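You operate a simulated robot arm through the tools that you are given. There is no shell and no other tool.

You run a simulated robot arm. Do the job below in one go: nothing can be reset, and whatever is moved stays where it is left.

JOB
Move the lamp plug to socket No. 3 with the socket strip off.
Fine: switch the strip on again after.
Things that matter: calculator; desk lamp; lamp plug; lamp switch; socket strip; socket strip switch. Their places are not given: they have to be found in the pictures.

It is judged by the outcome, as a careful person would: the job done as asked, and still so three seconds after it is handed in. It fails if anything else is knocked over, pushed out of place, dropped, spilled or broken.

ROBOT AND FRAMES
A 6-joint arm with a two-finger parallel gripper, fixed in place. Base frame: the origin is at the foot of the arm, x ahead of it, y to its left, z up. Lengths are in mm, angles in rad, forces in N, time in s.
With the tool pointing down near the work surface it reaches from about 240 to 640 mm from the base axis. Its first joint turns from -1.152 to 1.152 rad. Payload 2.7 kg.
The TCP is the grasp point between the finger pads, 23 mm short of the fingertips. In the tool frame z runs along the fingers and y along their closing line. Largest opening 94 mm; finger width 38, thickness 10; the body of the gripper, 54 by 96 mm, starts 39 mm behind the TCP.
Orientation is told as [roll, pitch, yaw] about the base's x, y, z axes, in that order, counted from this pose: with the fingers straight down and closing along the base's y, the tool's x points along the base's -x, its y along +y and its z along -z.

CONTROLS
- The arm moves only by the tool play_rows. Its argument "increments" is text: rows parted by semicolons, each of 7 numbers parted by spaces: the shift along the base's x, y, z in mm, then the turn, a rotation vector about the base's x, y, z in rad, then the closure, from 0 (fully open) to 1 (shut). In form: x y z wx wy wz hand; .... A call has 1 to 20 rows; each row is the pose to reach, as a shift and turn from the pose commanded when the call began. Rows are played at 5 a second. More than 50 mm and 0.15 rad between two rows, or a gripper value outside its range, and nothing of the call is played. A pose out of reach is approached as far as the arm can. The call stops where the force on the tool passes 80 N (or 10 N more than at its start, if that is more) or the arm is blocked; 0.2 s more then pass. Each finger travels about 45 mm/s and halts on what it meets, pressing with about 25 N; the grip force reading is that of the motor and also rises with nothing between the fingers. The clock runs only during rows and for 0.2 s after the last one: add rows that repeat a pose to give the fingers time. The reply holds the time, the measured pose of the TCP, the force on the tool along the base axes, the opening and the grip force, in the units named above and with some noise, with the torque about the TCP (base axes, N m) and any sound that the robot's microphone picked up, and new pictures: "show" is both (left out), scene, wrist or none.
- Cameras (640 x 400 px; columns grow to the right, rows downward): "scene" is fixed at [79.1, -430.7, 1412.7]; the picture's right is [0.76, -0.65, 0.00], its down [-0.31, -0.37, -0.87] and it looks along [0.56, 0.67, -0.49] (base axes); focal length 333 px, centre (320, 200). "wrist" rides on the gripper at [86, 16, -74] in the tool frame; the picture's right is [-0.18, 0.98, 0.00], its down [-0.58, -0.11, -0.81] and it looks along [-0.79, -0.15, 0.59] (tool axes); focal length 243 px, centre (320, 200).
- probe_pixels(camera, pixels): there is no depth. For up to 12 entries [column, row, z] of the newest picture of that camera ("zoom" is the newest enlarged one), the place [x, y] in the base frame at which the ray of that pixel passes the height z, good to about 2 mm. No time passes.
- zoom(camera, box): a new picture of the part [left, top, right, bottom] of that camera's present view, enlarged. No time passes.
- job_done(): hands the job in; it is judged then, once.

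Unless the task says otherwise, let go and move clear before handing in.

The tools are called after "Call:" as name(argument=value, ...) on one line, values as JSON. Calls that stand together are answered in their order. play_rows: Moves the arm, as the interface text tells. Its arguments: {"type":"object","properties":{"increments":{"type":"string"},"show":{"type":"string","enum":["both","scene","wrist","none"]}},"required":["increments"]} The other tools are called the same way: probe_pixels (camera, pixels) gives the place at which the rays of pixels pass given heights; zoom (camera, box) takes an enlarged picture of a part of a camera's view; job_done () hands the job in.

At the start:

```text
time: 0.0
tcp_pos: [420.9, 117.7, 1143.8]
ee_rot: [0.001, -0.001, 0.002]
ft_force: [-0.3, -0.2, 0.0]
moment: [-0.02, 0.02, -0.02]
finger_gap: 94.0
gripper_force: 0.0
```

scene: 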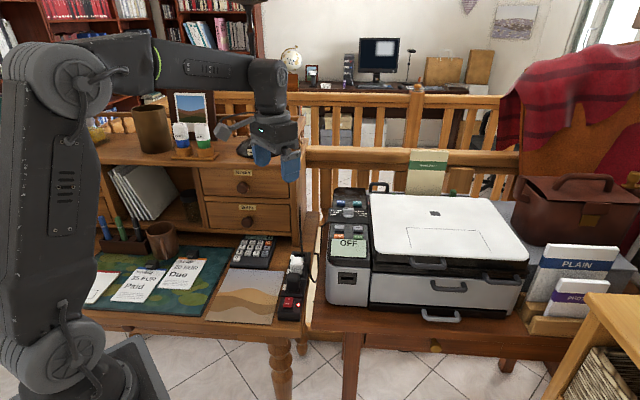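
wrist: 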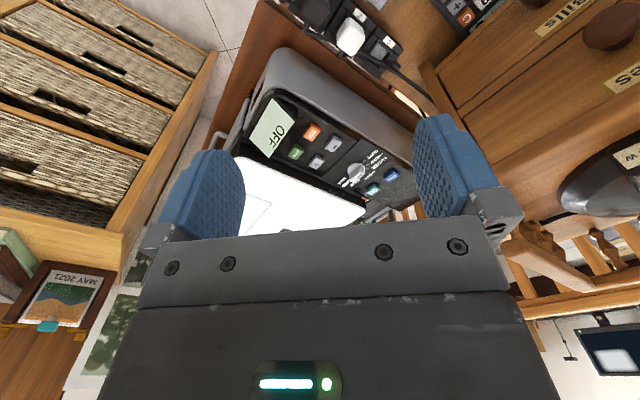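

The scene shows a socket strip near (293,290) with a white plug at about (296,265), and the calculator at (254,252). I'll zoom in on both views for detail.

Call:
zoom(camera="scene", box=[220, 220, 350, 340])

Call:
zoom(camera="wrist", box=[260, 0, 500, 130])

Call:
zoom(camera="scene", box=[190, 90, 350, 250])

```text
3.33 times, centred on (285, 280) of scene
```

zoom: 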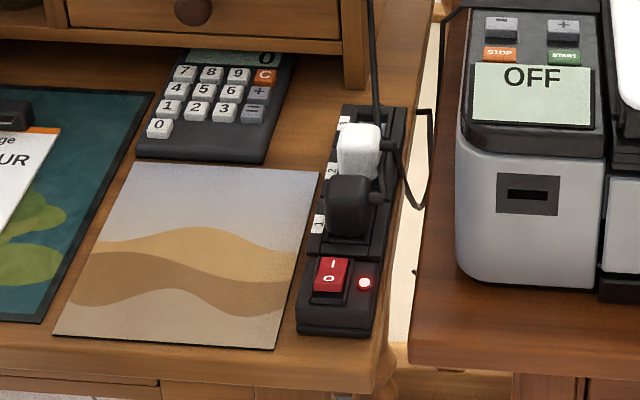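

```text
2.67 times, centred on (380, 65) of wrist
```

zoom: 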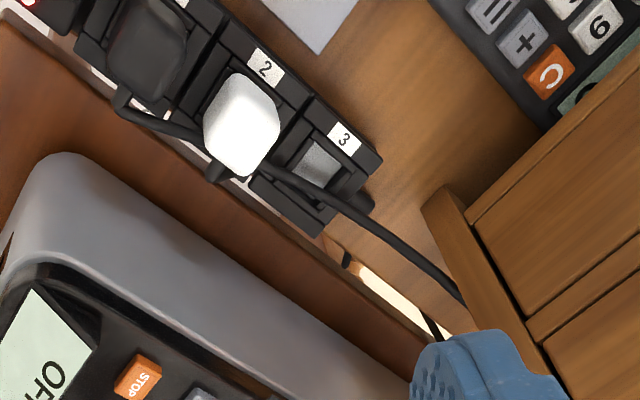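

```text
2.50 times, centred on (270, 170) of scene
```

zoom: 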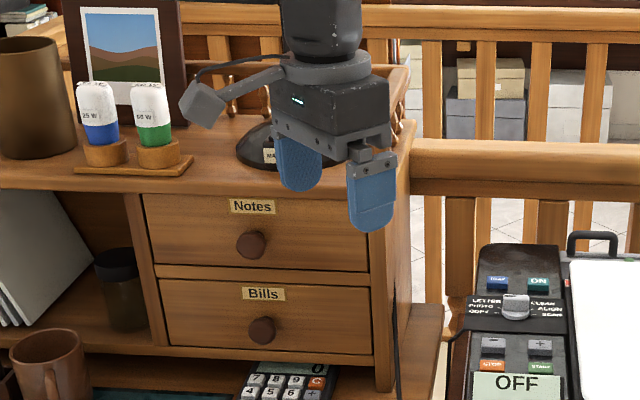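

The strip shows a black plug in socket 1 and the white plug in socket 2, with socket 3 empty at the far end and the red rocker at the near end. I'll probe matching points in both cameras to find heights.

Call:
probe_pixels(camera="scene", pixels=[[268.5, 242.8, 700], [268.5, 242.8, 800], [289, 317, 700], [289, 317, 800], [296, 261, 700], [296, 261, 800], [288.3, 256.5, 700], [288.3, 256.5, 800]])

Call:
probe_pixels(camera="wrist", pixels=[[465.4, 16.3, 700], [465.4, 16.3, 800], [350, 37, 700], [350, 37, 800], [389, 42, 700], [389, 42, 800], [379, 51, 700], [379, 51, 800]])

```text
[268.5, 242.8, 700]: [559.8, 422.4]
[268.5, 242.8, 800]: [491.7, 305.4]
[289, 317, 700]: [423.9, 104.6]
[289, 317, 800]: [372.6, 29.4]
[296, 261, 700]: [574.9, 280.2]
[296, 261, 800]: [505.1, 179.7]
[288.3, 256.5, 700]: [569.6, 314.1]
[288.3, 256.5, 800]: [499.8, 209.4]
```

```text
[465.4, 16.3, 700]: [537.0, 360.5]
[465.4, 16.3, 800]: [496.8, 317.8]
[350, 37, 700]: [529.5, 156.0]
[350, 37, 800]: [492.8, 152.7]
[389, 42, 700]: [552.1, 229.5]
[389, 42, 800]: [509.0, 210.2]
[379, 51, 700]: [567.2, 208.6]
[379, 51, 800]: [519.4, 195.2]
```

Triangulating puts the calculator's C key at about (503,325,783) and the white plug's top at about (484,152,828). I'll lower the arm above the strip to look closer and follow the cables.

Call:
play_rows(increments="-10 10 -40 0 0 0 0; -20 20 -80 0 0 0 0; -30 25 -120 0 0 0 0; -40 30 -150 0 0 0 0; -40 30 -150 0 0 0 0")

Call:
zoom(camera="wrist", box=[160, 0, 480, 200])

Call:
zoom(camera="scene", box=[180, 100, 340, 200])

```text
time: 1.2
tcp_pos: [382.0, 146.0, 996.4]
ee_rot: [0.001, -0.001, 0.0]
ft_force: [0.2, -0.7, 0.7]
moment: [-0.01, 0.0, 0.03]
finger_gap: 94.0
gripper_force: 0.1
```

scene: 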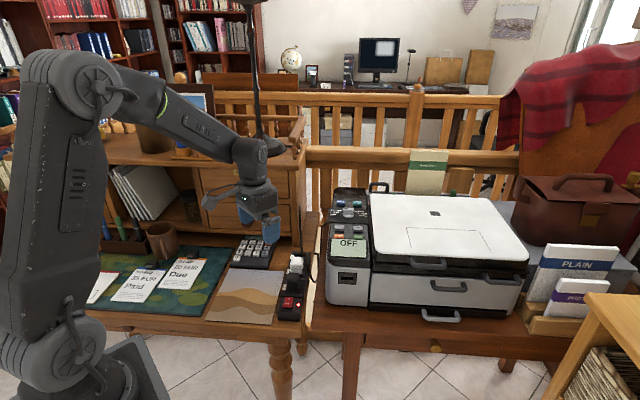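
wrist: 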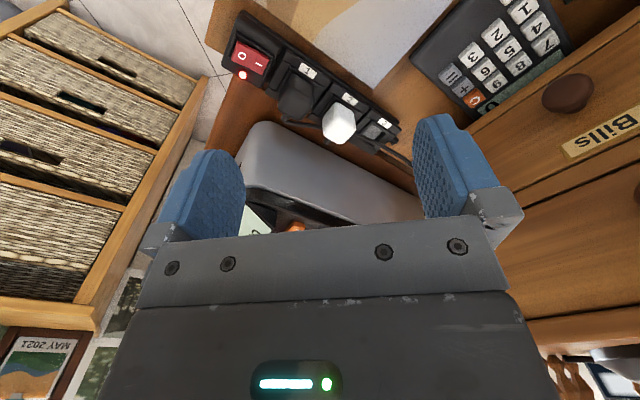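

```text
2.00 times, centred on (320, 100) of wrist
```

zoom: 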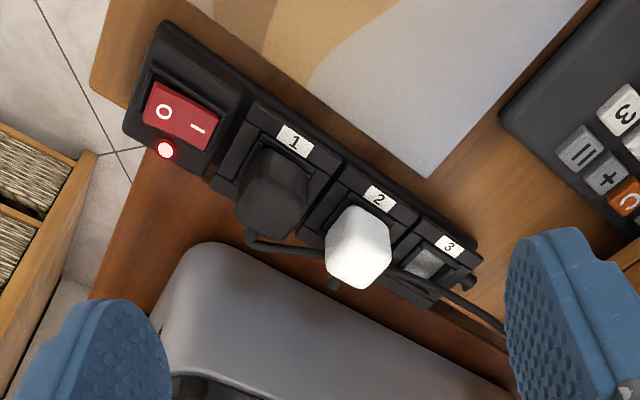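

```text
4.00 times, centred on (260, 150) of scene
```

zoom: 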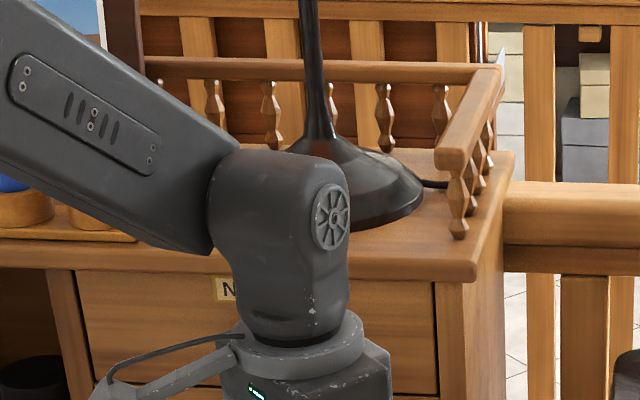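

The strip is now clear in the wrist view: rocker at (248,58), labels 1, 2 and 3 at (307,70), (350,98) and (384,123), with the black plug at (295,98) and the white one at (338,124). I'll probe these and zoom on the cables.

Call:
probe_pixels(camera="wrist", pixels=[[307.5, 70, 790], [350, 98.5, 790], [384, 123, 790], [307.5, 70, 770], [350, 98.5, 770], [384, 123, 770], [250, 58, 790], [372, 131, 790], [338, 124, 825], [296, 95, 825]])

Call:
zoom(camera="wrist", box=[260, 60, 420, 160])

Call:
zoom(camera="scene", box=[265, 230, 345, 330])

Call:
zoom(camera="scene", box=[270, 170, 350, 270])

```text
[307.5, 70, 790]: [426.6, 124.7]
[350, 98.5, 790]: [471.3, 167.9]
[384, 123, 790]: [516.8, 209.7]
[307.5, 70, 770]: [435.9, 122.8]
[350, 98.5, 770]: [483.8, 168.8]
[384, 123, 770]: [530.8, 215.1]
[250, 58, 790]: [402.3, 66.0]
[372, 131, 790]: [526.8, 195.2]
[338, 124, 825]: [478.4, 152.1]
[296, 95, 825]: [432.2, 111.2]
```

```text
4.00 times, centred on (340, 110) of wrist
```

zoom: 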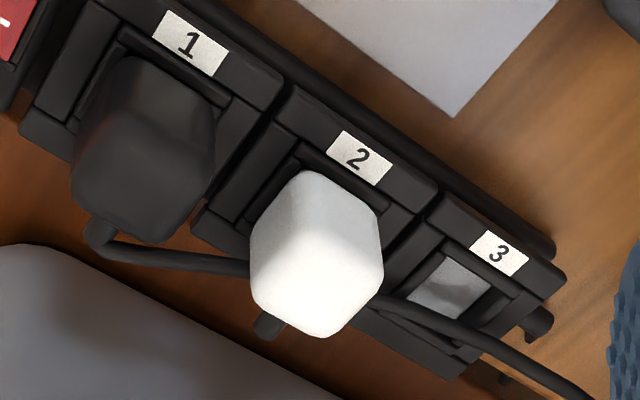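

```text
4.00 times, centred on (305, 280) of scene
```

zoom: 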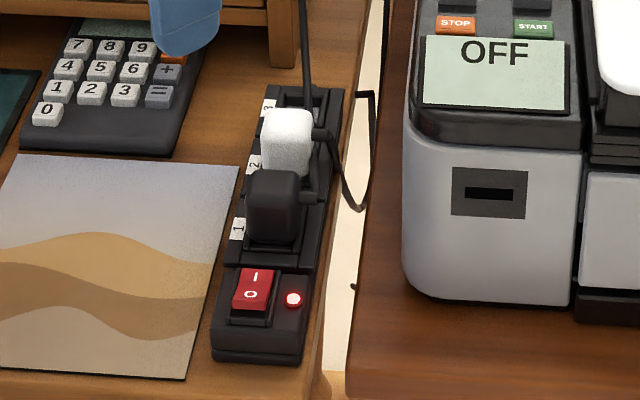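

```text
4.00 times, centred on (310, 220) of scene
```

zoom: 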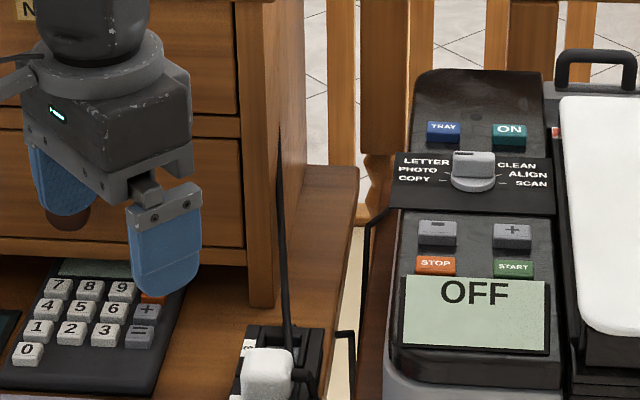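

Labels 1 to 3 lie along an axis of about 43° azimuth at about 62 mm pitch. The black plug's cable seems to run past the white plug and over the right side of socket 3, while the white plug's cable drops into the gap by the printer; I'll check heights and clearances before a closer view.

Call:
probe_pixels(camera="scene", pixels=[[291.75, 257, 790], [288.75, 270.75, 790], [284.5, 287.5, 790], [330, 297, 770], [330, 240, 880], [327, 260, 880], [302, 304.7, 790], [293.5, 276, 820], [296, 262, 820]])

Call:
probe_pixels(camera="wrist", pixels=[[255, 125, 880], [255, 125, 800], [242.5, 74.5, 790], [276, 122, 860], [420, 200, 880]])

```text
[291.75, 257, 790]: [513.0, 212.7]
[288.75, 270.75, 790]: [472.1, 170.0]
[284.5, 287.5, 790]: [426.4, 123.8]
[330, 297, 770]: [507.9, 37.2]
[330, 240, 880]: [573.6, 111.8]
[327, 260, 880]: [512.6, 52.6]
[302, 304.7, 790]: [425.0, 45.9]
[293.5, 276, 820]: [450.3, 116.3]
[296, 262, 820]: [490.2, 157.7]
```

```text
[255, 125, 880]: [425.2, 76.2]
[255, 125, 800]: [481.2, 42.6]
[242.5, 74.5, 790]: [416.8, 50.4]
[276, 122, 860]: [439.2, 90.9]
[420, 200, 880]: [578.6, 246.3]
```

Both cameras agree that the labels are at z≈790, with label 1 at (426,124), label 2 at (472,169) and label 3 at (514,211), so the axis is at about 44.5°. I'll yaw the tool so the camera looks along the strip from the switch end.

Call:
play_rows(increments="5 -10 -10 0 0 0.13 0; 10 -20 -20 0 0 0.26 0; 15 -35 -40 0 0 0.39 0; 20 -50 -60 0 0 0.52 0; 25 -65 -75 0 0 0.65 0; 25 -75 -85 0 0 0.777 0; 25 -75 -85 0 0 0.777 0")

Call:
zoom(camera="wrist", box=[160, 0, 480, 200])

```text
time: 2.8
tcp_pos: [407.0, 71.2, 907.4]
ee_rot: [0.001, 0.0, 0.778]
ft_force: [-0.3, 0.0, 0.1]
moment: [-0.01, -0.02, 0.02]
finger_gap: 94.0
gripper_force: 0.1
```

scene: 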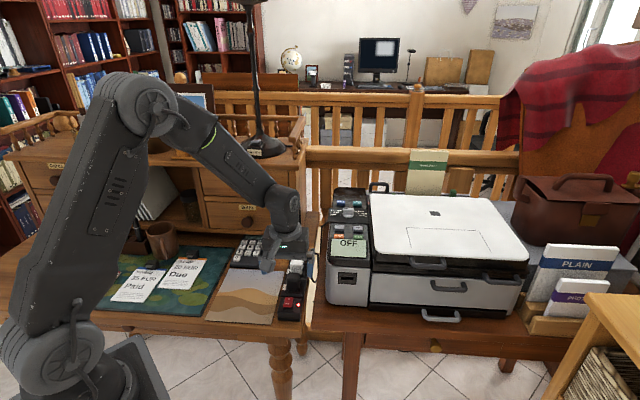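
wrist: 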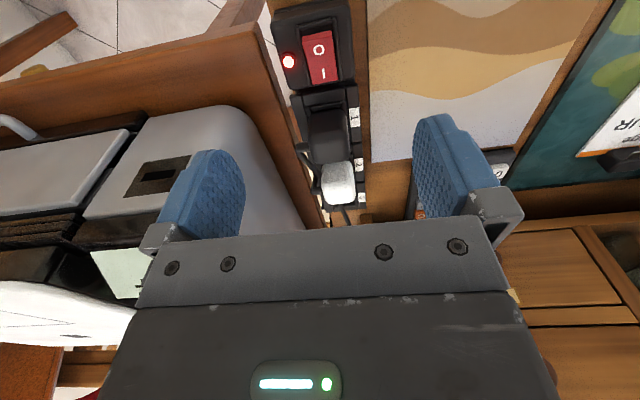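

```text
2.00 times, centred on (320, 100) of wrist
```

zoom: 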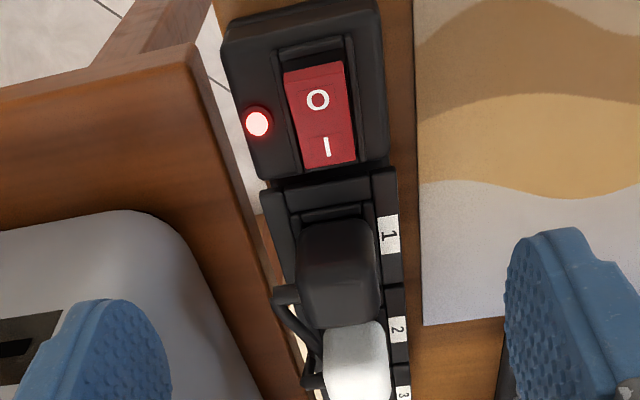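

The camera now looks along the strip with the rocker at (320,56), the black plug at (328,138) and the white one at (338,180). I'll zoom in on the cables at (305,165) and on the rocker.

Call:
zoom(camera="wrist", box=[280, 120, 400, 220])

Call:
zoom(camera="wrist", box=[265, 0, 365, 100])

Call:
probe_pixels(camera="wrist", pixels=[[319, 50, 795], [323, 73, 795], [317, 32, 795], [328, 82, 790], [288.5, 62, 790], [305, 60, 790], [337, 55, 790]])

```text
4.00 times, centred on (340, 170) of wrist
```

zoom: 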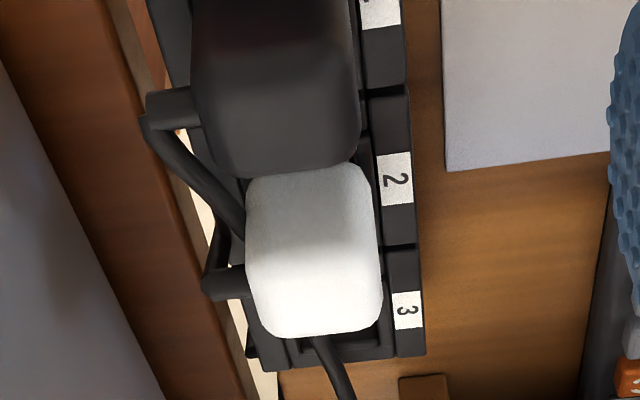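

```text
4.00 times, centred on (315, 50) of wrist
```

zoom: 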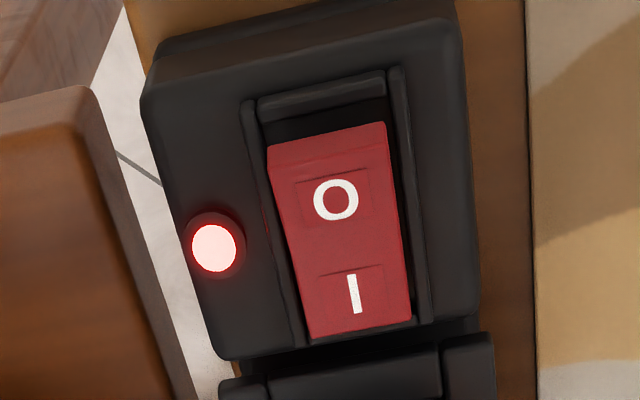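

```text
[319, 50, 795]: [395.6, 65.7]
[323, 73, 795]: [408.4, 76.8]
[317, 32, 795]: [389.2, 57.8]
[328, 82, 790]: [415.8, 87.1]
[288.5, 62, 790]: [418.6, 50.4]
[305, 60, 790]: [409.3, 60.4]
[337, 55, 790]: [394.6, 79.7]
```

The black plug's cable leaves its right side at (305,150), runs behind the white plug and comes out over socket 3. The white plug's stub turns down into the gap. I'll check the crossing from the scene camera.

Call:
zoom(camera="scene", box=[280, 245, 320, 300])

Call:
zoom(camera="scene", box=[285, 140, 345, 270])

```text
7.27 times, centred on (300, 272) of scene
```

zoom: 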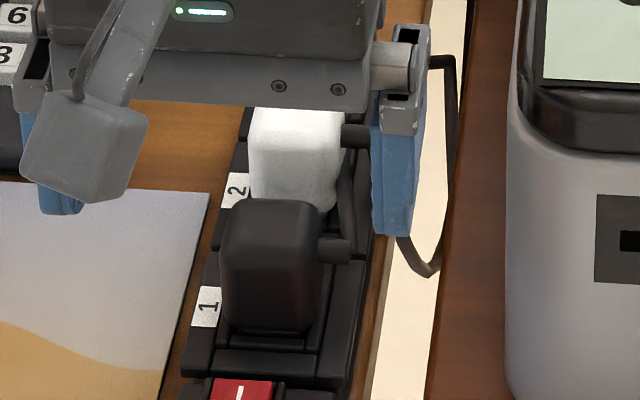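

```text
3.08 times, centred on (315, 205) of scene
```

zoom: 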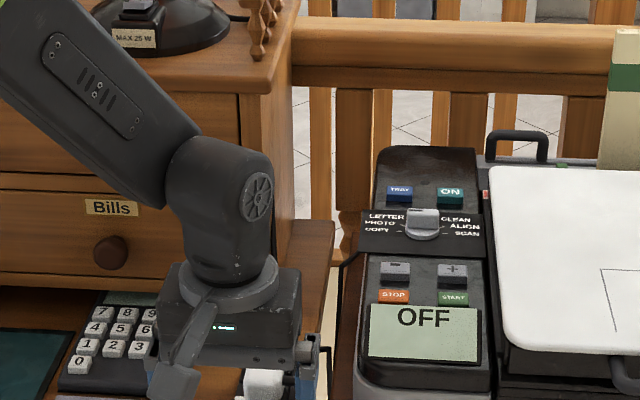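

The rocker's raised "0" half is at about (395,65,~800) with the LED lit, so the strip is on. I'll close the fingers, tilt slightly so only the far edge of the tips leads, and stop just above the "0" half.

Call:
play_rows(increments="-5 -3 -10 -0.07 0.071 0 0.5; -10 -6 -25 -0.14 0.142 0 1; -16.5 -10 -40 -0.21 0.214 0 1; -16.5 -10 -57 -0.21 0.214 0 1; -16.5 -10 -65 -0.21 0.214 0 1; -16.5 -10 -65 -0.21 0.214 0 1; -16.5 -10 -65 -0.21 0.214 0 1")

Call:
zoom(camera="wrist", box=[260, 60, 420, 220])

Call:
zoom(camera="scene", box=[260, 250, 330, 330])

```text
time: 4.4
tcp_pos: [388.5, 63.0, 843.6]
ee_rot: [-0.001, 0.301, 0.776]
ft_force: [0.5, 0.4, 0.5]
moment: [-0.01, 0.03, 0.02]
finger_gap: 0.1
gripper_force: 25.2
```

scene: 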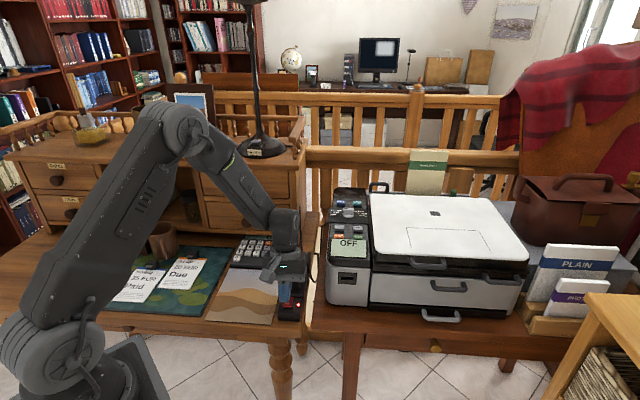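
wrist: 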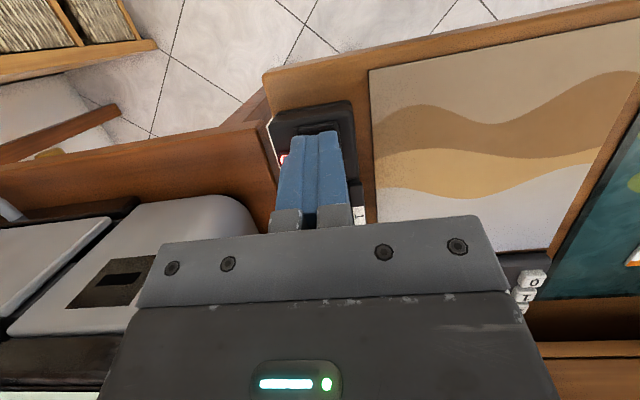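

```text
2.50 times, centred on (340, 140) of wrist
```

zoom: 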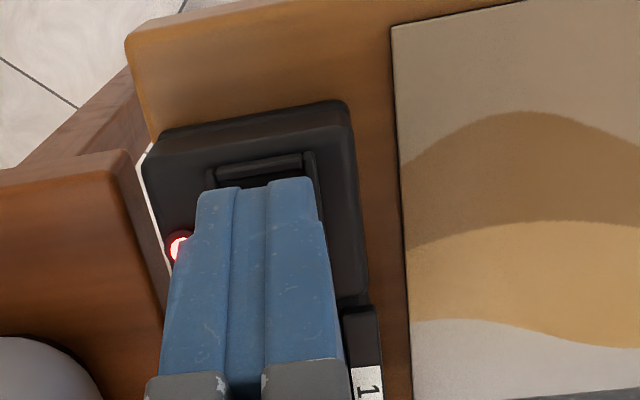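

```text
5.00 times, centred on (295, 290) of scene
```

zoom: 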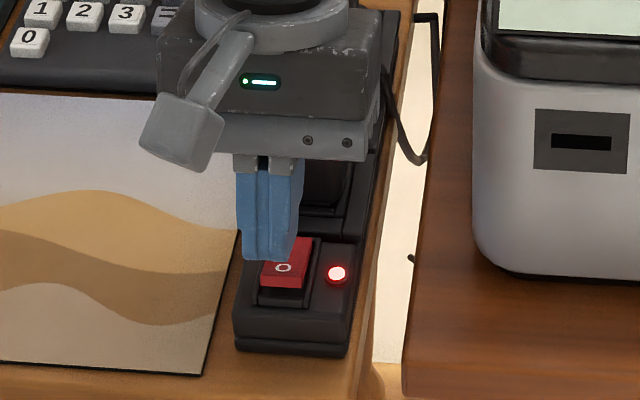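

The tips are above the "0" half, slightly left of centre. I'll shift about 3 mm to the right and press down in small steps.

Call:
play_rows(increments="2 -2 -6 0 0 0 1; 2 -2 -11 0 0 0 1; 2 -2 -15 0 0 0 1; 2 -2 -18 0 0 0 1; 2 -2 -20 0 0 0 1; 2 -2 -22 0 0 0 1")

Call:
zoom(camera="scene", box=[260, 250, 330, 330])

```text
time: 5.8
tcp_pos: [394.0, 60.7, 827.5]
ee_rot: [-0.001, 0.3, 0.779]
ft_force: [-2.4, 0.8, 4.5]
moment: [0.03, 0.02, 0.02]
finger_gap: 0.2
gripper_force: 24.9
stopped in row 6: the force on the tool passed its limit at 84 N (the readings are from after the stop); the commanded pose is now the measured one
```

scene: 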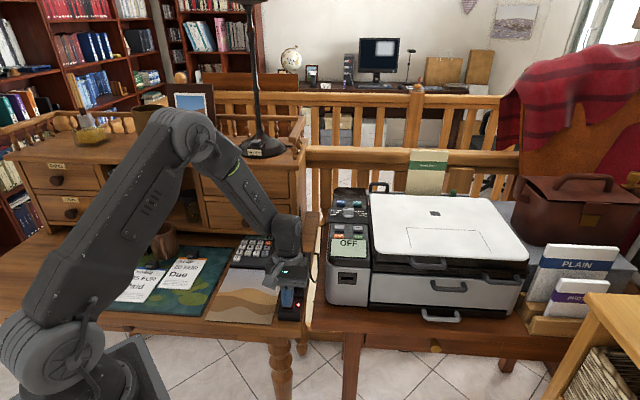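
wrist: 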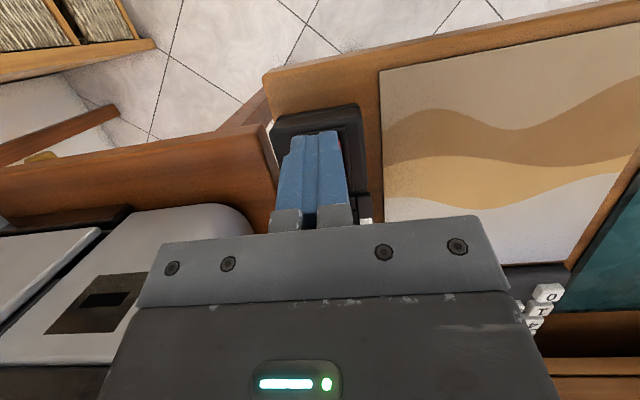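

```text
5.00 times, centred on (295, 290) of scene
```

zoom: 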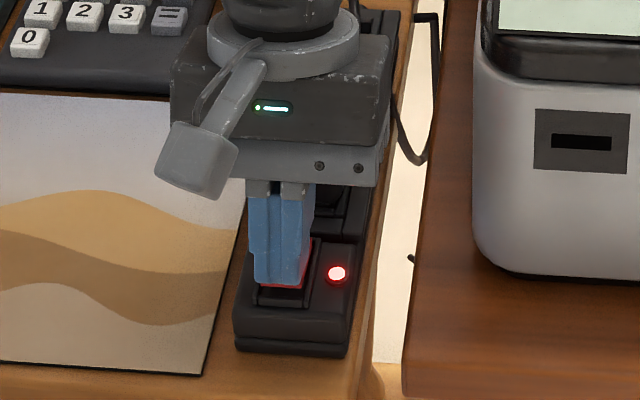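

The press met hard resistance near the rocker's middle (TCP at 394,61) and the LED is still lit at (303,304). I'll lift, move about 9 mm toward the near end so the edge lands on the "0" end, and press again.

Call:
play_rows(increments="0 0 10 0 0 0 1; -4 -2.5 12 0 0 0 1; -8 -4.7 10 0 0 0 1; -8 -4.7 5 0 0 0 1; -8 -4.7 2 0 0 0 1; -8 -4.7 0 0 0 0 1; -8 -4.7 -2 0 0 0 1; -8 -4.7 -4 0 0 0 1; -8 -4.7 -6 0 0 0 1; -8 -4.7 -8 0 0 0 1")

Call:
zoom(camera="scene", box=[260, 250, 330, 330])

```text
time: 7.7
tcp_pos: [385.3, 56.2, 827.6]
ee_rot: [-0.003, 0.303, 0.777]
ft_force: [-6.0, -0.7, 13.2]
moment: [0.05, 0.07, 0.05]
finger_gap: 0.3
gripper_force: 24.7
stopped in row 9: the force on the tool passed its limit at 84 N (the readings are from after the stop); the commanded pose is now the measured one
```

scene: 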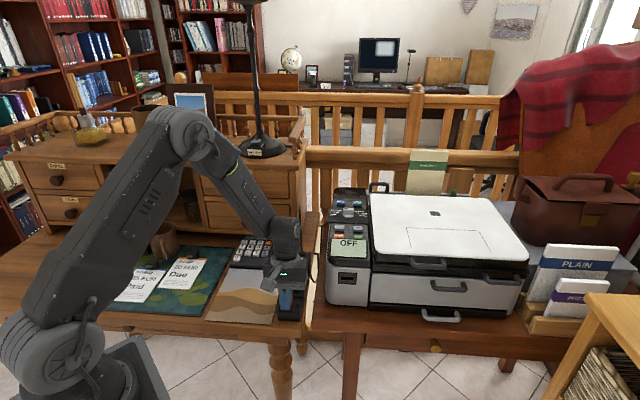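
wrist: 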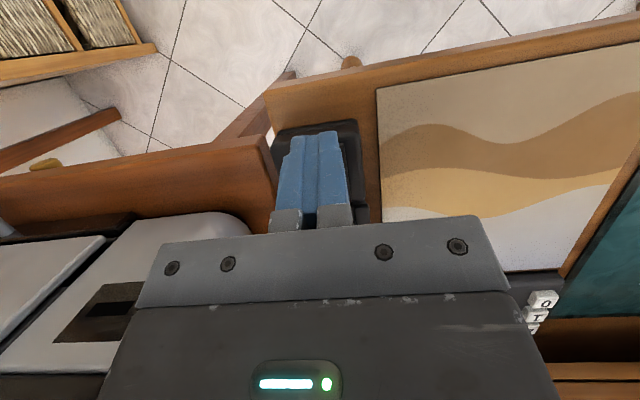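

```text
5.00 times, centred on (295, 290) of scene
```

zoom: 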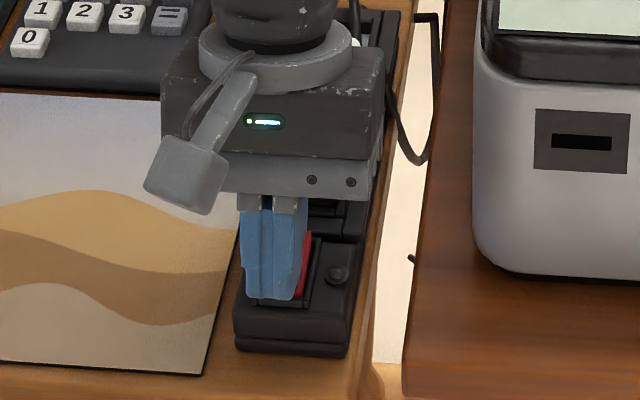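

The LED at (328,275) in the zoom is now dark and the rocker has tipped to "0". I'll lift off, undo the tilt, open the fingers and check that it stays off.

Call:
play_rows(increments="0 0 15 0 0 0 1; 5 3 35 0.07 -0.071 0 1; 10 8 55 0.14 -0.142 0 0.6; 18 15 80 0.21 -0.215 0 0.3; 18 15 80 0.21 -0.215 0 0.3; 18 15 80 0.21 -0.215 0 0.3; 18 15 80 0.21 -0.215 0 0.3")

Call:
zoom(camera="wrist", box=[240, 0, 400, 200])

Call:
zoom(camera="scene", box=[260, 250, 330, 330])

```text
time: 9.3
tcp_pos: [404.6, 72.2, 908.2]
ee_rot: [-0.005, 0.001, 0.777]
ft_force: [0.1, -0.8, 0.0]
moment: [0.0, 0.02, 0.01]
finger_gap: 65.7
gripper_force: 0.0
```

scene: 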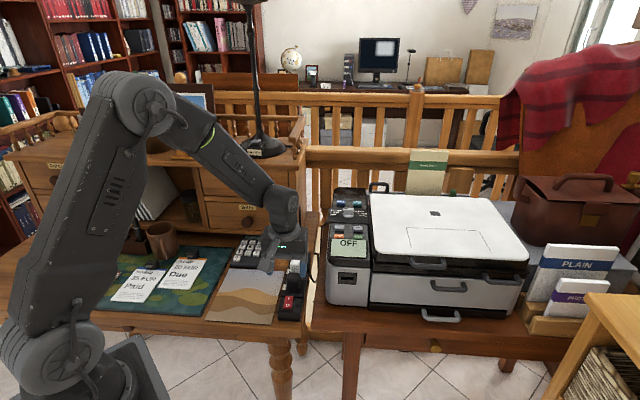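
wrist: 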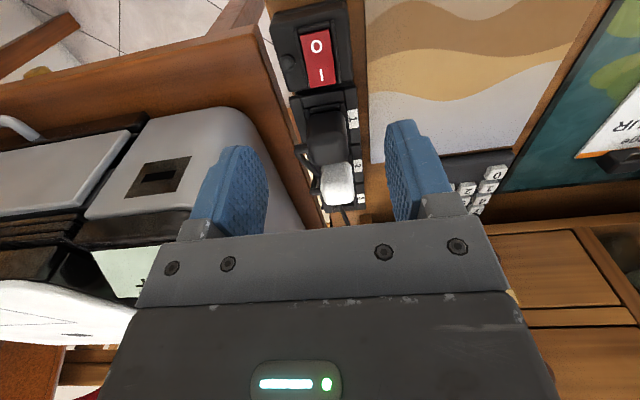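

```text
2.00 times, centred on (320, 100) of wrist
```

zoom: 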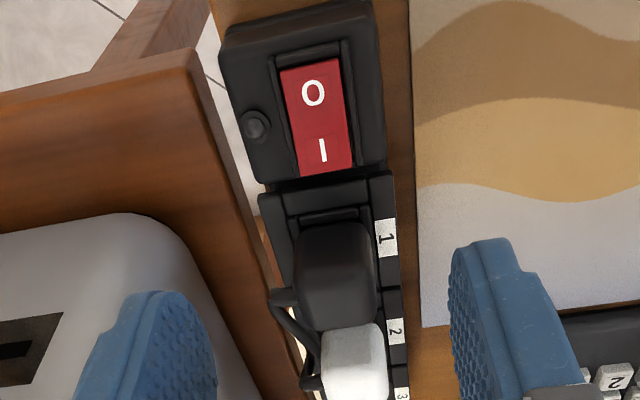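

```text
5.00 times, centred on (295, 290) of scene
```

zoom: 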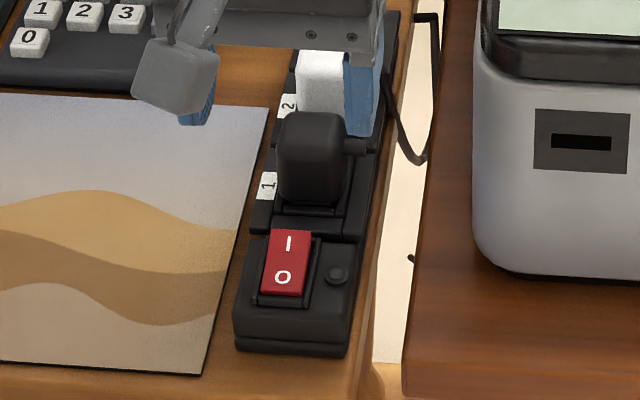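

The strip is off: the LED is dark and the rocker is down on "0". Before gripping I want proof of which cable goes to the lamp, so I'll check the hutch's position and move to look at the far end of the strip.

Call:
probe_pixels(camera="scene", pixels=[[297, 227, 770], [292, 220, 770], [305, 195, 800]])

Call:
play_rows(increments="0 15 20 0 0 -0.13 0.3; 0 30 40 0 0 -0.26 0.3; 0 45 50 0 0 -0.39 0.3; 5 60 50 0 0 -0.52 0.3; 15 75 50 0 0 -0.65 0.3; 25 90 45 0 0 -0.777 0.3; 30 90 40 0 0 -0.777 0.3; 30 90 40 0 0 -0.777 0.3")

Call:
zoom(camera="wrist", box=[200, 0, 480, 200])

```text
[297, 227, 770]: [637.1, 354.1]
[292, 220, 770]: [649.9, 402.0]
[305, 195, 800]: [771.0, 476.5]
```

```text
time: 11.1
tcp_pos: [433.3, 161.0, 946.0]
ee_rot: [-0.005, 0.003, -0.002]
ft_force: [-0.1, 0.0, 0.1]
moment: [-0.03, 0.0, -0.04]
finger_gap: 65.8
gripper_force: 0.0
```

scene: 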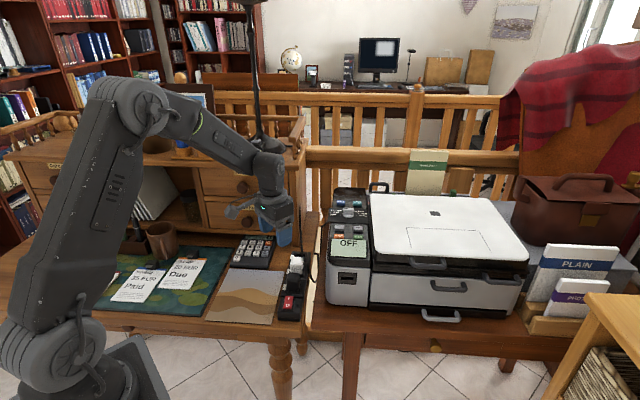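
wrist: 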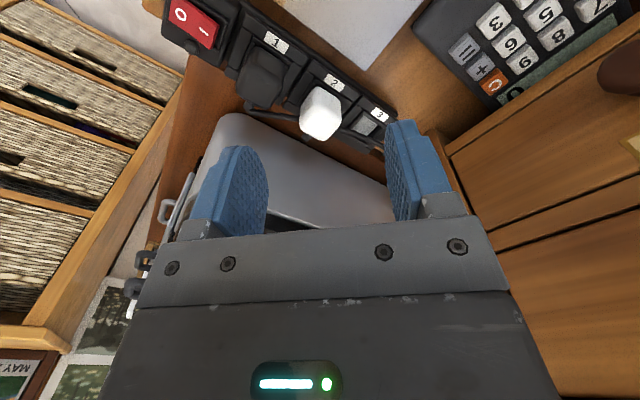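

```text
2.00 times, centred on (340, 100) of wrist
```

zoom: 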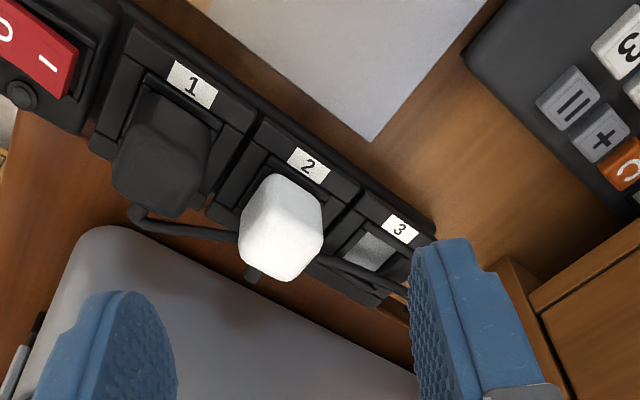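

I need the plugs' cable side in view, so I'll go up and look from the printer side with the tool yawed to about 1.4 rad.

Call:
play_rows(increments="2 -8 20 0 0 0.14 0; 4 -18 40 0 0 0.28 0; 6 -28 45 0 0 0.42 0; 8 -38 45 0 0 0.56 0; 10 -48 45 0 0 0.70 0; 12 -60 45 0 0 0.84 0; 14 -70 45 0 0 0.98 0; 16 -80 45 0 0 1.12 0; 17 -90 45 0 0 1.26 0; 17 -101 45 0 0 1.4 0; 17 -101 45 0 0 1.4 0")

Call:
zoom(camera="wrist", box=[240, 60, 400, 220])

```text
time: 13.5
tcp_pos: [448.6, 61.4, 992.1]
ee_rot: [-0.003, 0.003, 1.402]
ft_force: [0.0, 0.6, 0.6]
moment: [-0.02, 0.01, -0.02]
finger_gap: 93.8
gripper_force: 0.0
```

scene: 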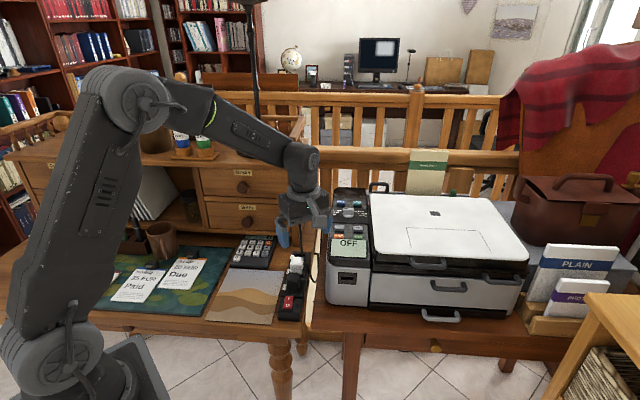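
wrist: 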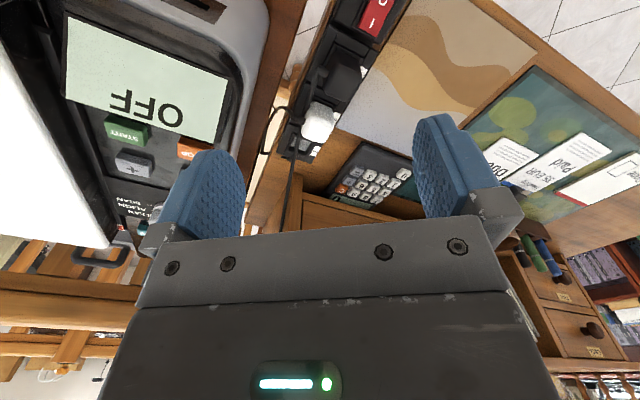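

```text
2.50 times, centred on (320, 140) of wrist
```

zoom: 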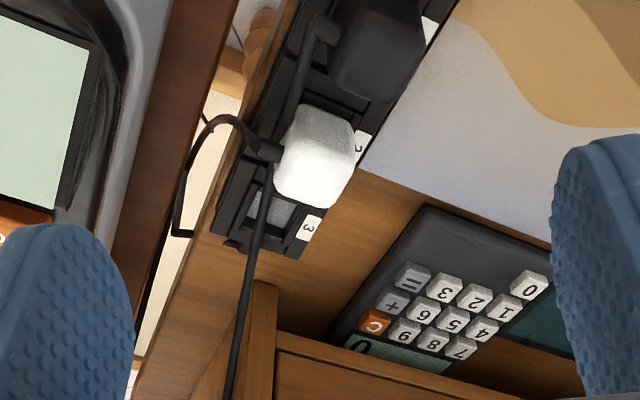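

This view settles it: the white plug's cable arcs into the gap to the printer. The black plug's cable runs past the white stub, over socket 3's outer edge, and up the hutch to the lamp. I'll zoom in on the crossing.

Call:
zoom(camera="wrist", box=[280, 70, 360, 170])

Call:
probe_pixels(camera="wrist", pixels=[[322, 117, 828], [345, 70, 828], [349, 78, 815], [325, 142, 790], [308, 142, 790], [302, 127, 815]])

```text
4.00 times, centred on (320, 120) of wrist
```

zoom: 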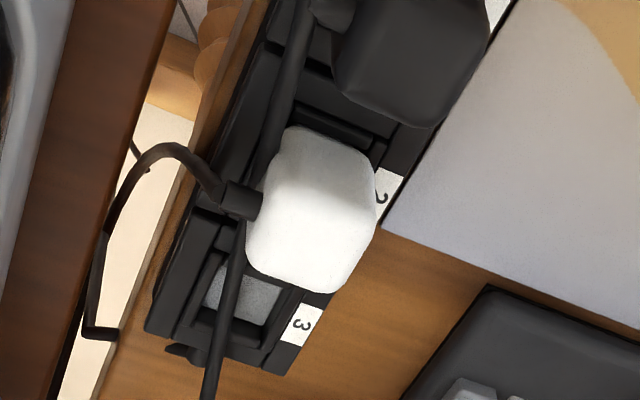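

```text
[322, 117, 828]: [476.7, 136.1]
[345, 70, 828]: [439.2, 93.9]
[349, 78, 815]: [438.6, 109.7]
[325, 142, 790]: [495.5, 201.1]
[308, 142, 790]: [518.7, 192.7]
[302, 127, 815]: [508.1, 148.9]
```

Socket 3's recess is at about (301,141) with the lamp cable crossing over its right part. The plug's stub is on its right face, so I'll grip it with the fingers closing along the strip (yaw about -0.79). I'll rotate there and look down on plugs 1 and 2.

Call:
play_rows(increments="0 6 0 0 0 -0.14 0; 0 12 0 0 0 -0.28 0; 0 18 0 0 0 -0.42 0; 0 24 0 0 0 -0.56 0; 0 30 0 0 0 -0.70 0; 0 36 0 0 0 -0.84 0; 0 42 0 0 0 -0.98 0; 0 48 0 0 0 -1.12 0; 0 54 0 0 0 -1.26 0; 2 60 0 0 0 -1.40 0; 4 64 0 0 0 -1.54 0; 6 68 -5 0 0 -1.68 0; 8 70 -15 0 0 -1.82 0; 10 70 -30 0 0 -1.96 0; 11 71 -45 0 0 -2.10 0; 11 71 -60 0 0 -2.196 0; 11 71 -62 0 0 -2.196 0")

Call:
zoom(camera="wrist", box=[220, 20, 420, 180])

```text
time: 17.1
tcp_pos: [461.9, 130.8, 930.1]
ee_rot: [-0.005, 0.0, -0.798]
ft_force: [0.7, 0.2, 0.5]
moment: [0.01, 0.03, -0.02]
finger_gap: 94.1
gripper_force: 0.1
```

scene: 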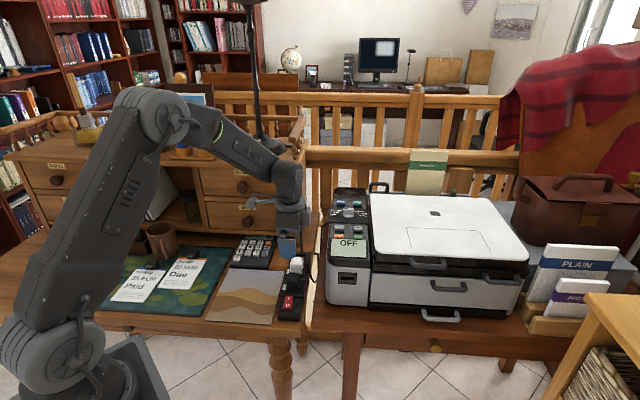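
wrist: 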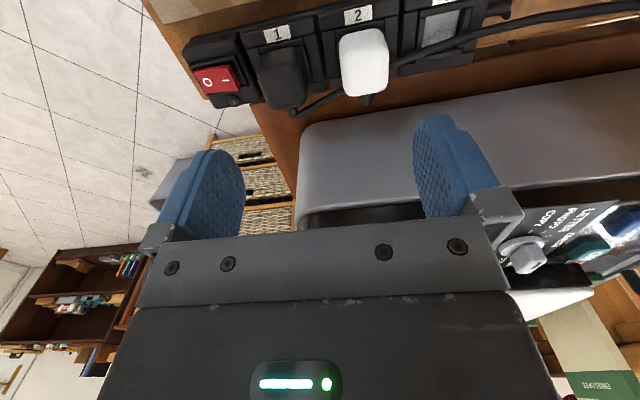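

```text
2.50 times, centred on (320, 100) of wrist
```

zoom: 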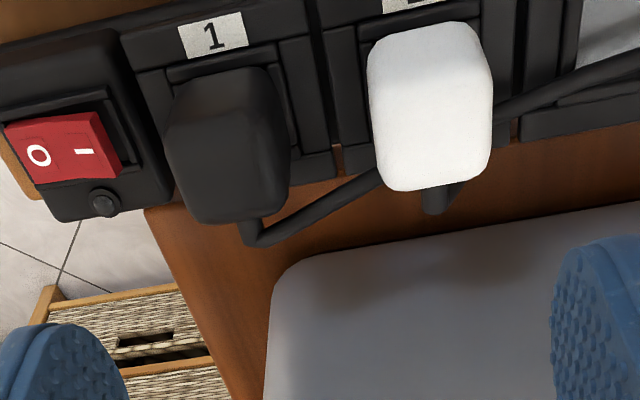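

This view is square to the strip: the black plug spans about (165–292, 68–222) in the zoom and the white one about (368–492, 25–190). I'll probe their edges to fix the plug centres.

Call:
probe_pixels(camera="zoom", pixels=[[437, 190, 828], [437, 190, 820], [425, 25, 790], [368, 100, 815], [492, 100, 815], [235, 222, 828], [235, 222, 820], [225, 68, 790], [165, 150, 815], [290, 150, 815], [212, 37, 790], [415, 3, 790]])

Call:
zoom(camera="wrist", box=[380, 0, 520, 80])

Call:
zoom(camera="wrist", box=[240, 20, 340, 120])

```text
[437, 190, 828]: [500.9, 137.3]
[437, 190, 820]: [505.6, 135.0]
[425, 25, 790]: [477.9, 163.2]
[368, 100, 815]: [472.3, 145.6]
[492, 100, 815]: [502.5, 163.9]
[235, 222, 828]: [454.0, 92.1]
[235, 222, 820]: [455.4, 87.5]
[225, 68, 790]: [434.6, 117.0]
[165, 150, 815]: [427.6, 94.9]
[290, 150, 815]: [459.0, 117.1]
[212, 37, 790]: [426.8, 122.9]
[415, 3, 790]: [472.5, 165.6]
```

```text
4.57 times, centred on (450, 40) of wrist
```

zoom: 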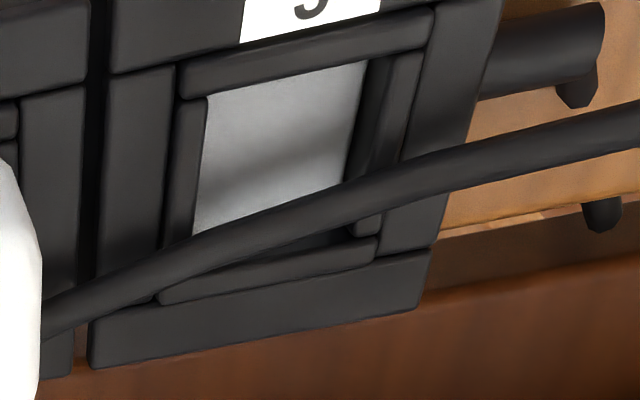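

```text
4.00 times, centred on (290, 70) of wrist
```

zoom: 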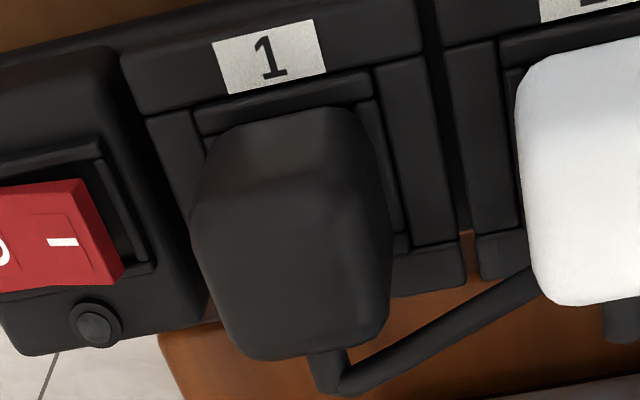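

The black plug's centre comes out at about (444,106) and is roughly 36 mm square. I'll set a 48 mm opening and move above it with the fingertips still clear, then check the alignment.

Call:
play_rows(increments="-6 -8 -10 0 0 0 0.49; -12 -16 -25 0 0 0 0.49; -18.6 -23.8 -40 0 0 0 0.49; -18.6 -23.8 -60 0 0 0 0.49; -18.6 -23.8 -68 0 0 0 0.49; -18.6 -23.8 -68 0 0 0 0.49")

Call:
zoom(camera="wrist", box=[220, 60, 420, 220])

Call:
zoom(camera="scene", box=[260, 240, 330, 320])

```text
time: 18.5
tcp_pos: [443.2, 107.0, 861.4]
ee_rot: [-0.004, 0.002, -0.795]
ft_force: [0.0, -0.6, 0.1]
moment: [-0.03, 0.02, 0.02]
finger_gap: 47.9
gripper_force: 0.1
```

scene: 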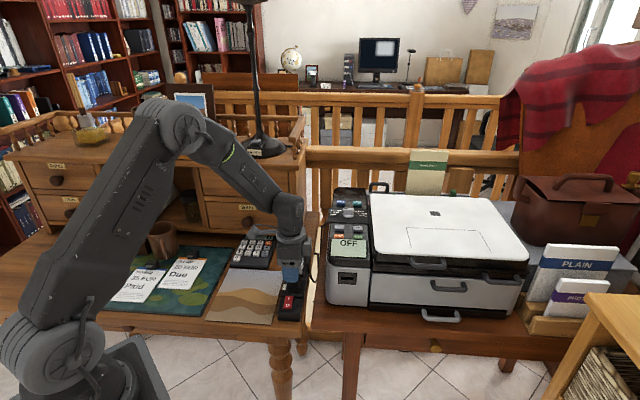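
wrist: 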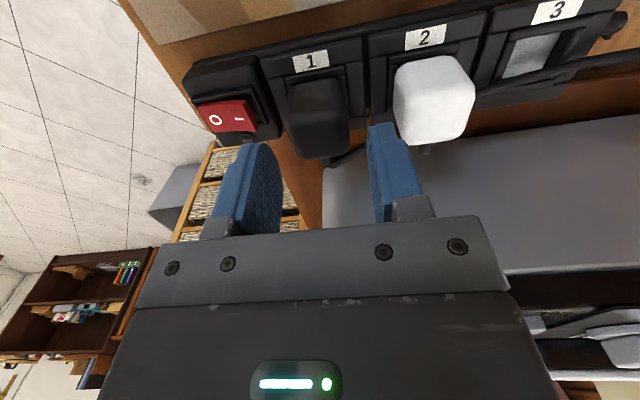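

```text
2.50 times, centred on (320, 140) of wrist
```

zoom: 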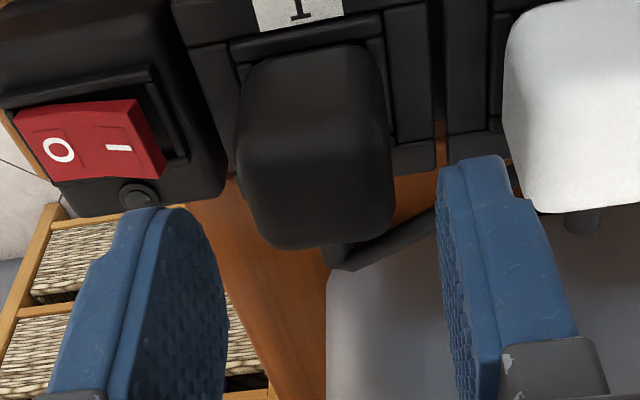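

```text
5.00 times, centred on (295, 280) of scene
```

zoom: 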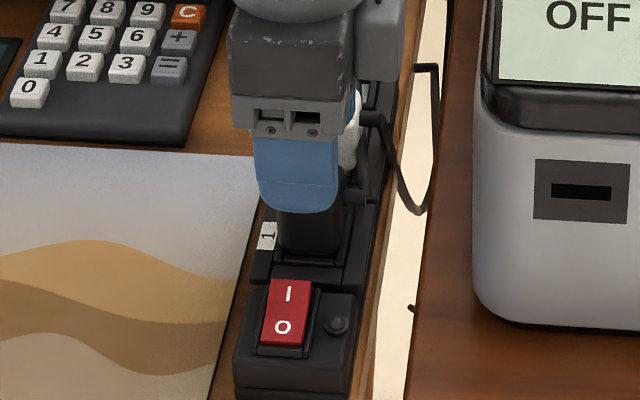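

The fingers straddle the black plug in plan view. I'll probe the plug's edges from this second height to pin down its top and centre.

Call:
probe_pixels(camera="wrist", pixels=[[316, 159, 828], [316, 159, 815], [300, 80, 790], [286.5, 120, 815], [349, 120, 815], [286.5, 120, 825], [349, 120, 825], [310, 62, 790], [425, 37, 790], [556, 11, 790]])

```text
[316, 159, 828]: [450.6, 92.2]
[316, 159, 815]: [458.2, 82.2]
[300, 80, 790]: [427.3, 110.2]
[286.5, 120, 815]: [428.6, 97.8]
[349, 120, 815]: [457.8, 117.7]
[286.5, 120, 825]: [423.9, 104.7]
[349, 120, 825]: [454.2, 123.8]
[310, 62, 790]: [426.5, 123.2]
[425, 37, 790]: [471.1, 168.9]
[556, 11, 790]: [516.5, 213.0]
```

The plug top is at z≈822, centred at about a=391.7 and p≈237 in strip coordinates, and the TCP lines up with that. I'll descend to z≈819 and close on the plug.

Call:
play_rows(increments="0.3 0.2 -14 0 0 0 0.49; 0.3 0.2 -28 0 0 0 0.49; 0.3 0.2 -36 0 0 0 0.49; 0.3 0.2 -42 0 0 0 0.49; 0.3 0.2 -42 0 0 0 0.49")

Call:
zoom(camera="wrist", box=[220, 60, 420, 220])

Call:
zoom(camera="scene", box=[260, 240, 330, 320])

```text
time: 19.7
tcp_pos: [443.6, 109.1, 819.5]
ee_rot: [-0.003, 0.002, -0.796]
ft_force: [-0.3, -0.2, -0.3]
moment: [0.01, 0.0, -0.03]
finger_gap: 48.0
gripper_force: 0.0
```

scene: 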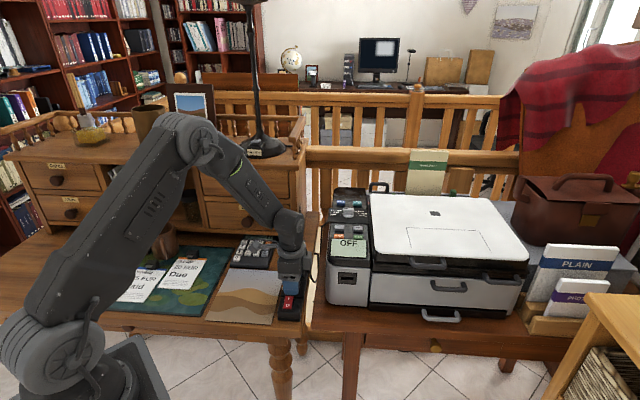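
wrist: 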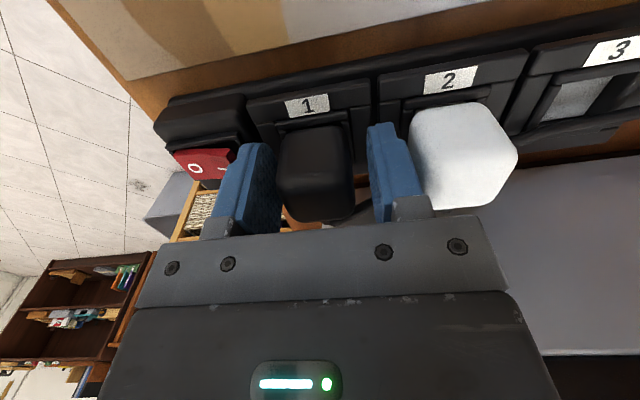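

```text
2.50 times, centred on (320, 140) of wrist
```

zoom: 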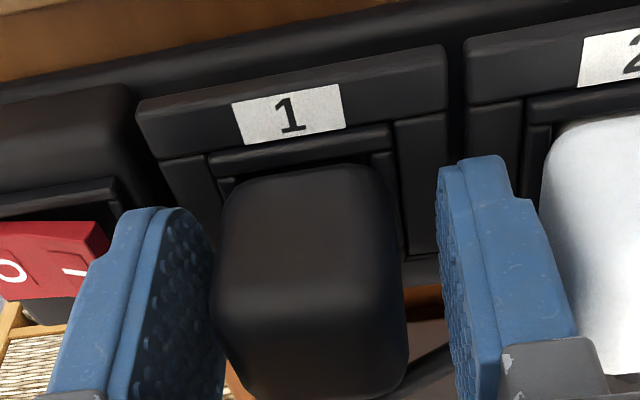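

```text
5.00 times, centred on (295, 280) of scene
```

zoom: 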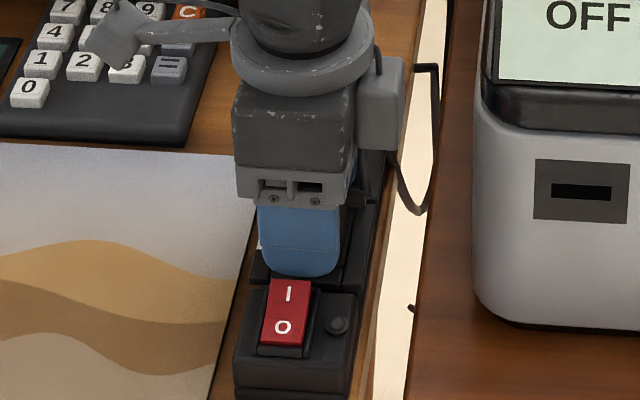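

The plug sits between the fingers with about 5 mm free on each side, slightly closer to the near finger. I'll correct about 1 mm and close.

Call:
play_rows(increments="-0.5 -1 0 0 0 0 0.49; -0.5 -1 0 0 0 0 0.56; -0.5 -1 0 0 0 0 0.65; -0.5 -1 0 0 0 0 1; -0.5 -1 0 0 0 0 1; -0.5 -1 0 0 0 0 1")

Call:
zoom(camera="wrist", box=[220, 60, 420, 220])

```text
time: 21.1
tcp_pos: [443.8, 107.4, 818.3]
ee_rot: [-0.002, 0.003, -0.796]
ft_force: [2.7, 0.3, -0.7]
moment: [0.17, -0.15, 0.86]
finger_gap: 33.5
gripper_force: 25.4
```

scene: 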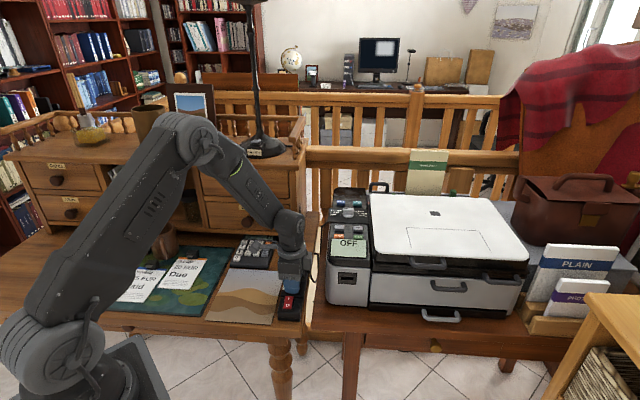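
wrist: 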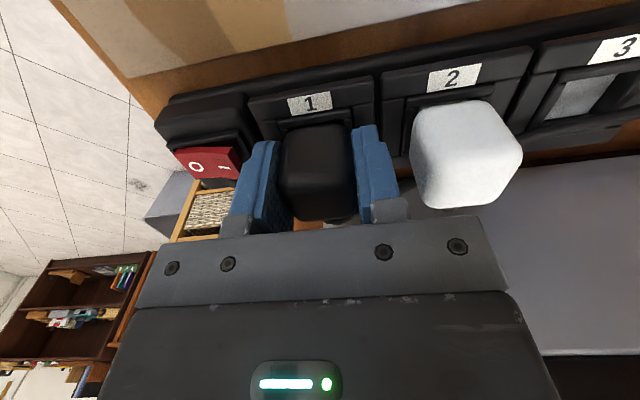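

```text
2.50 times, centred on (320, 140) of wrist
```

zoom: 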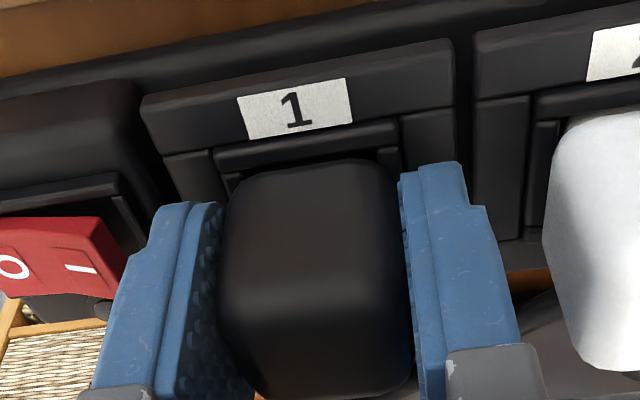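

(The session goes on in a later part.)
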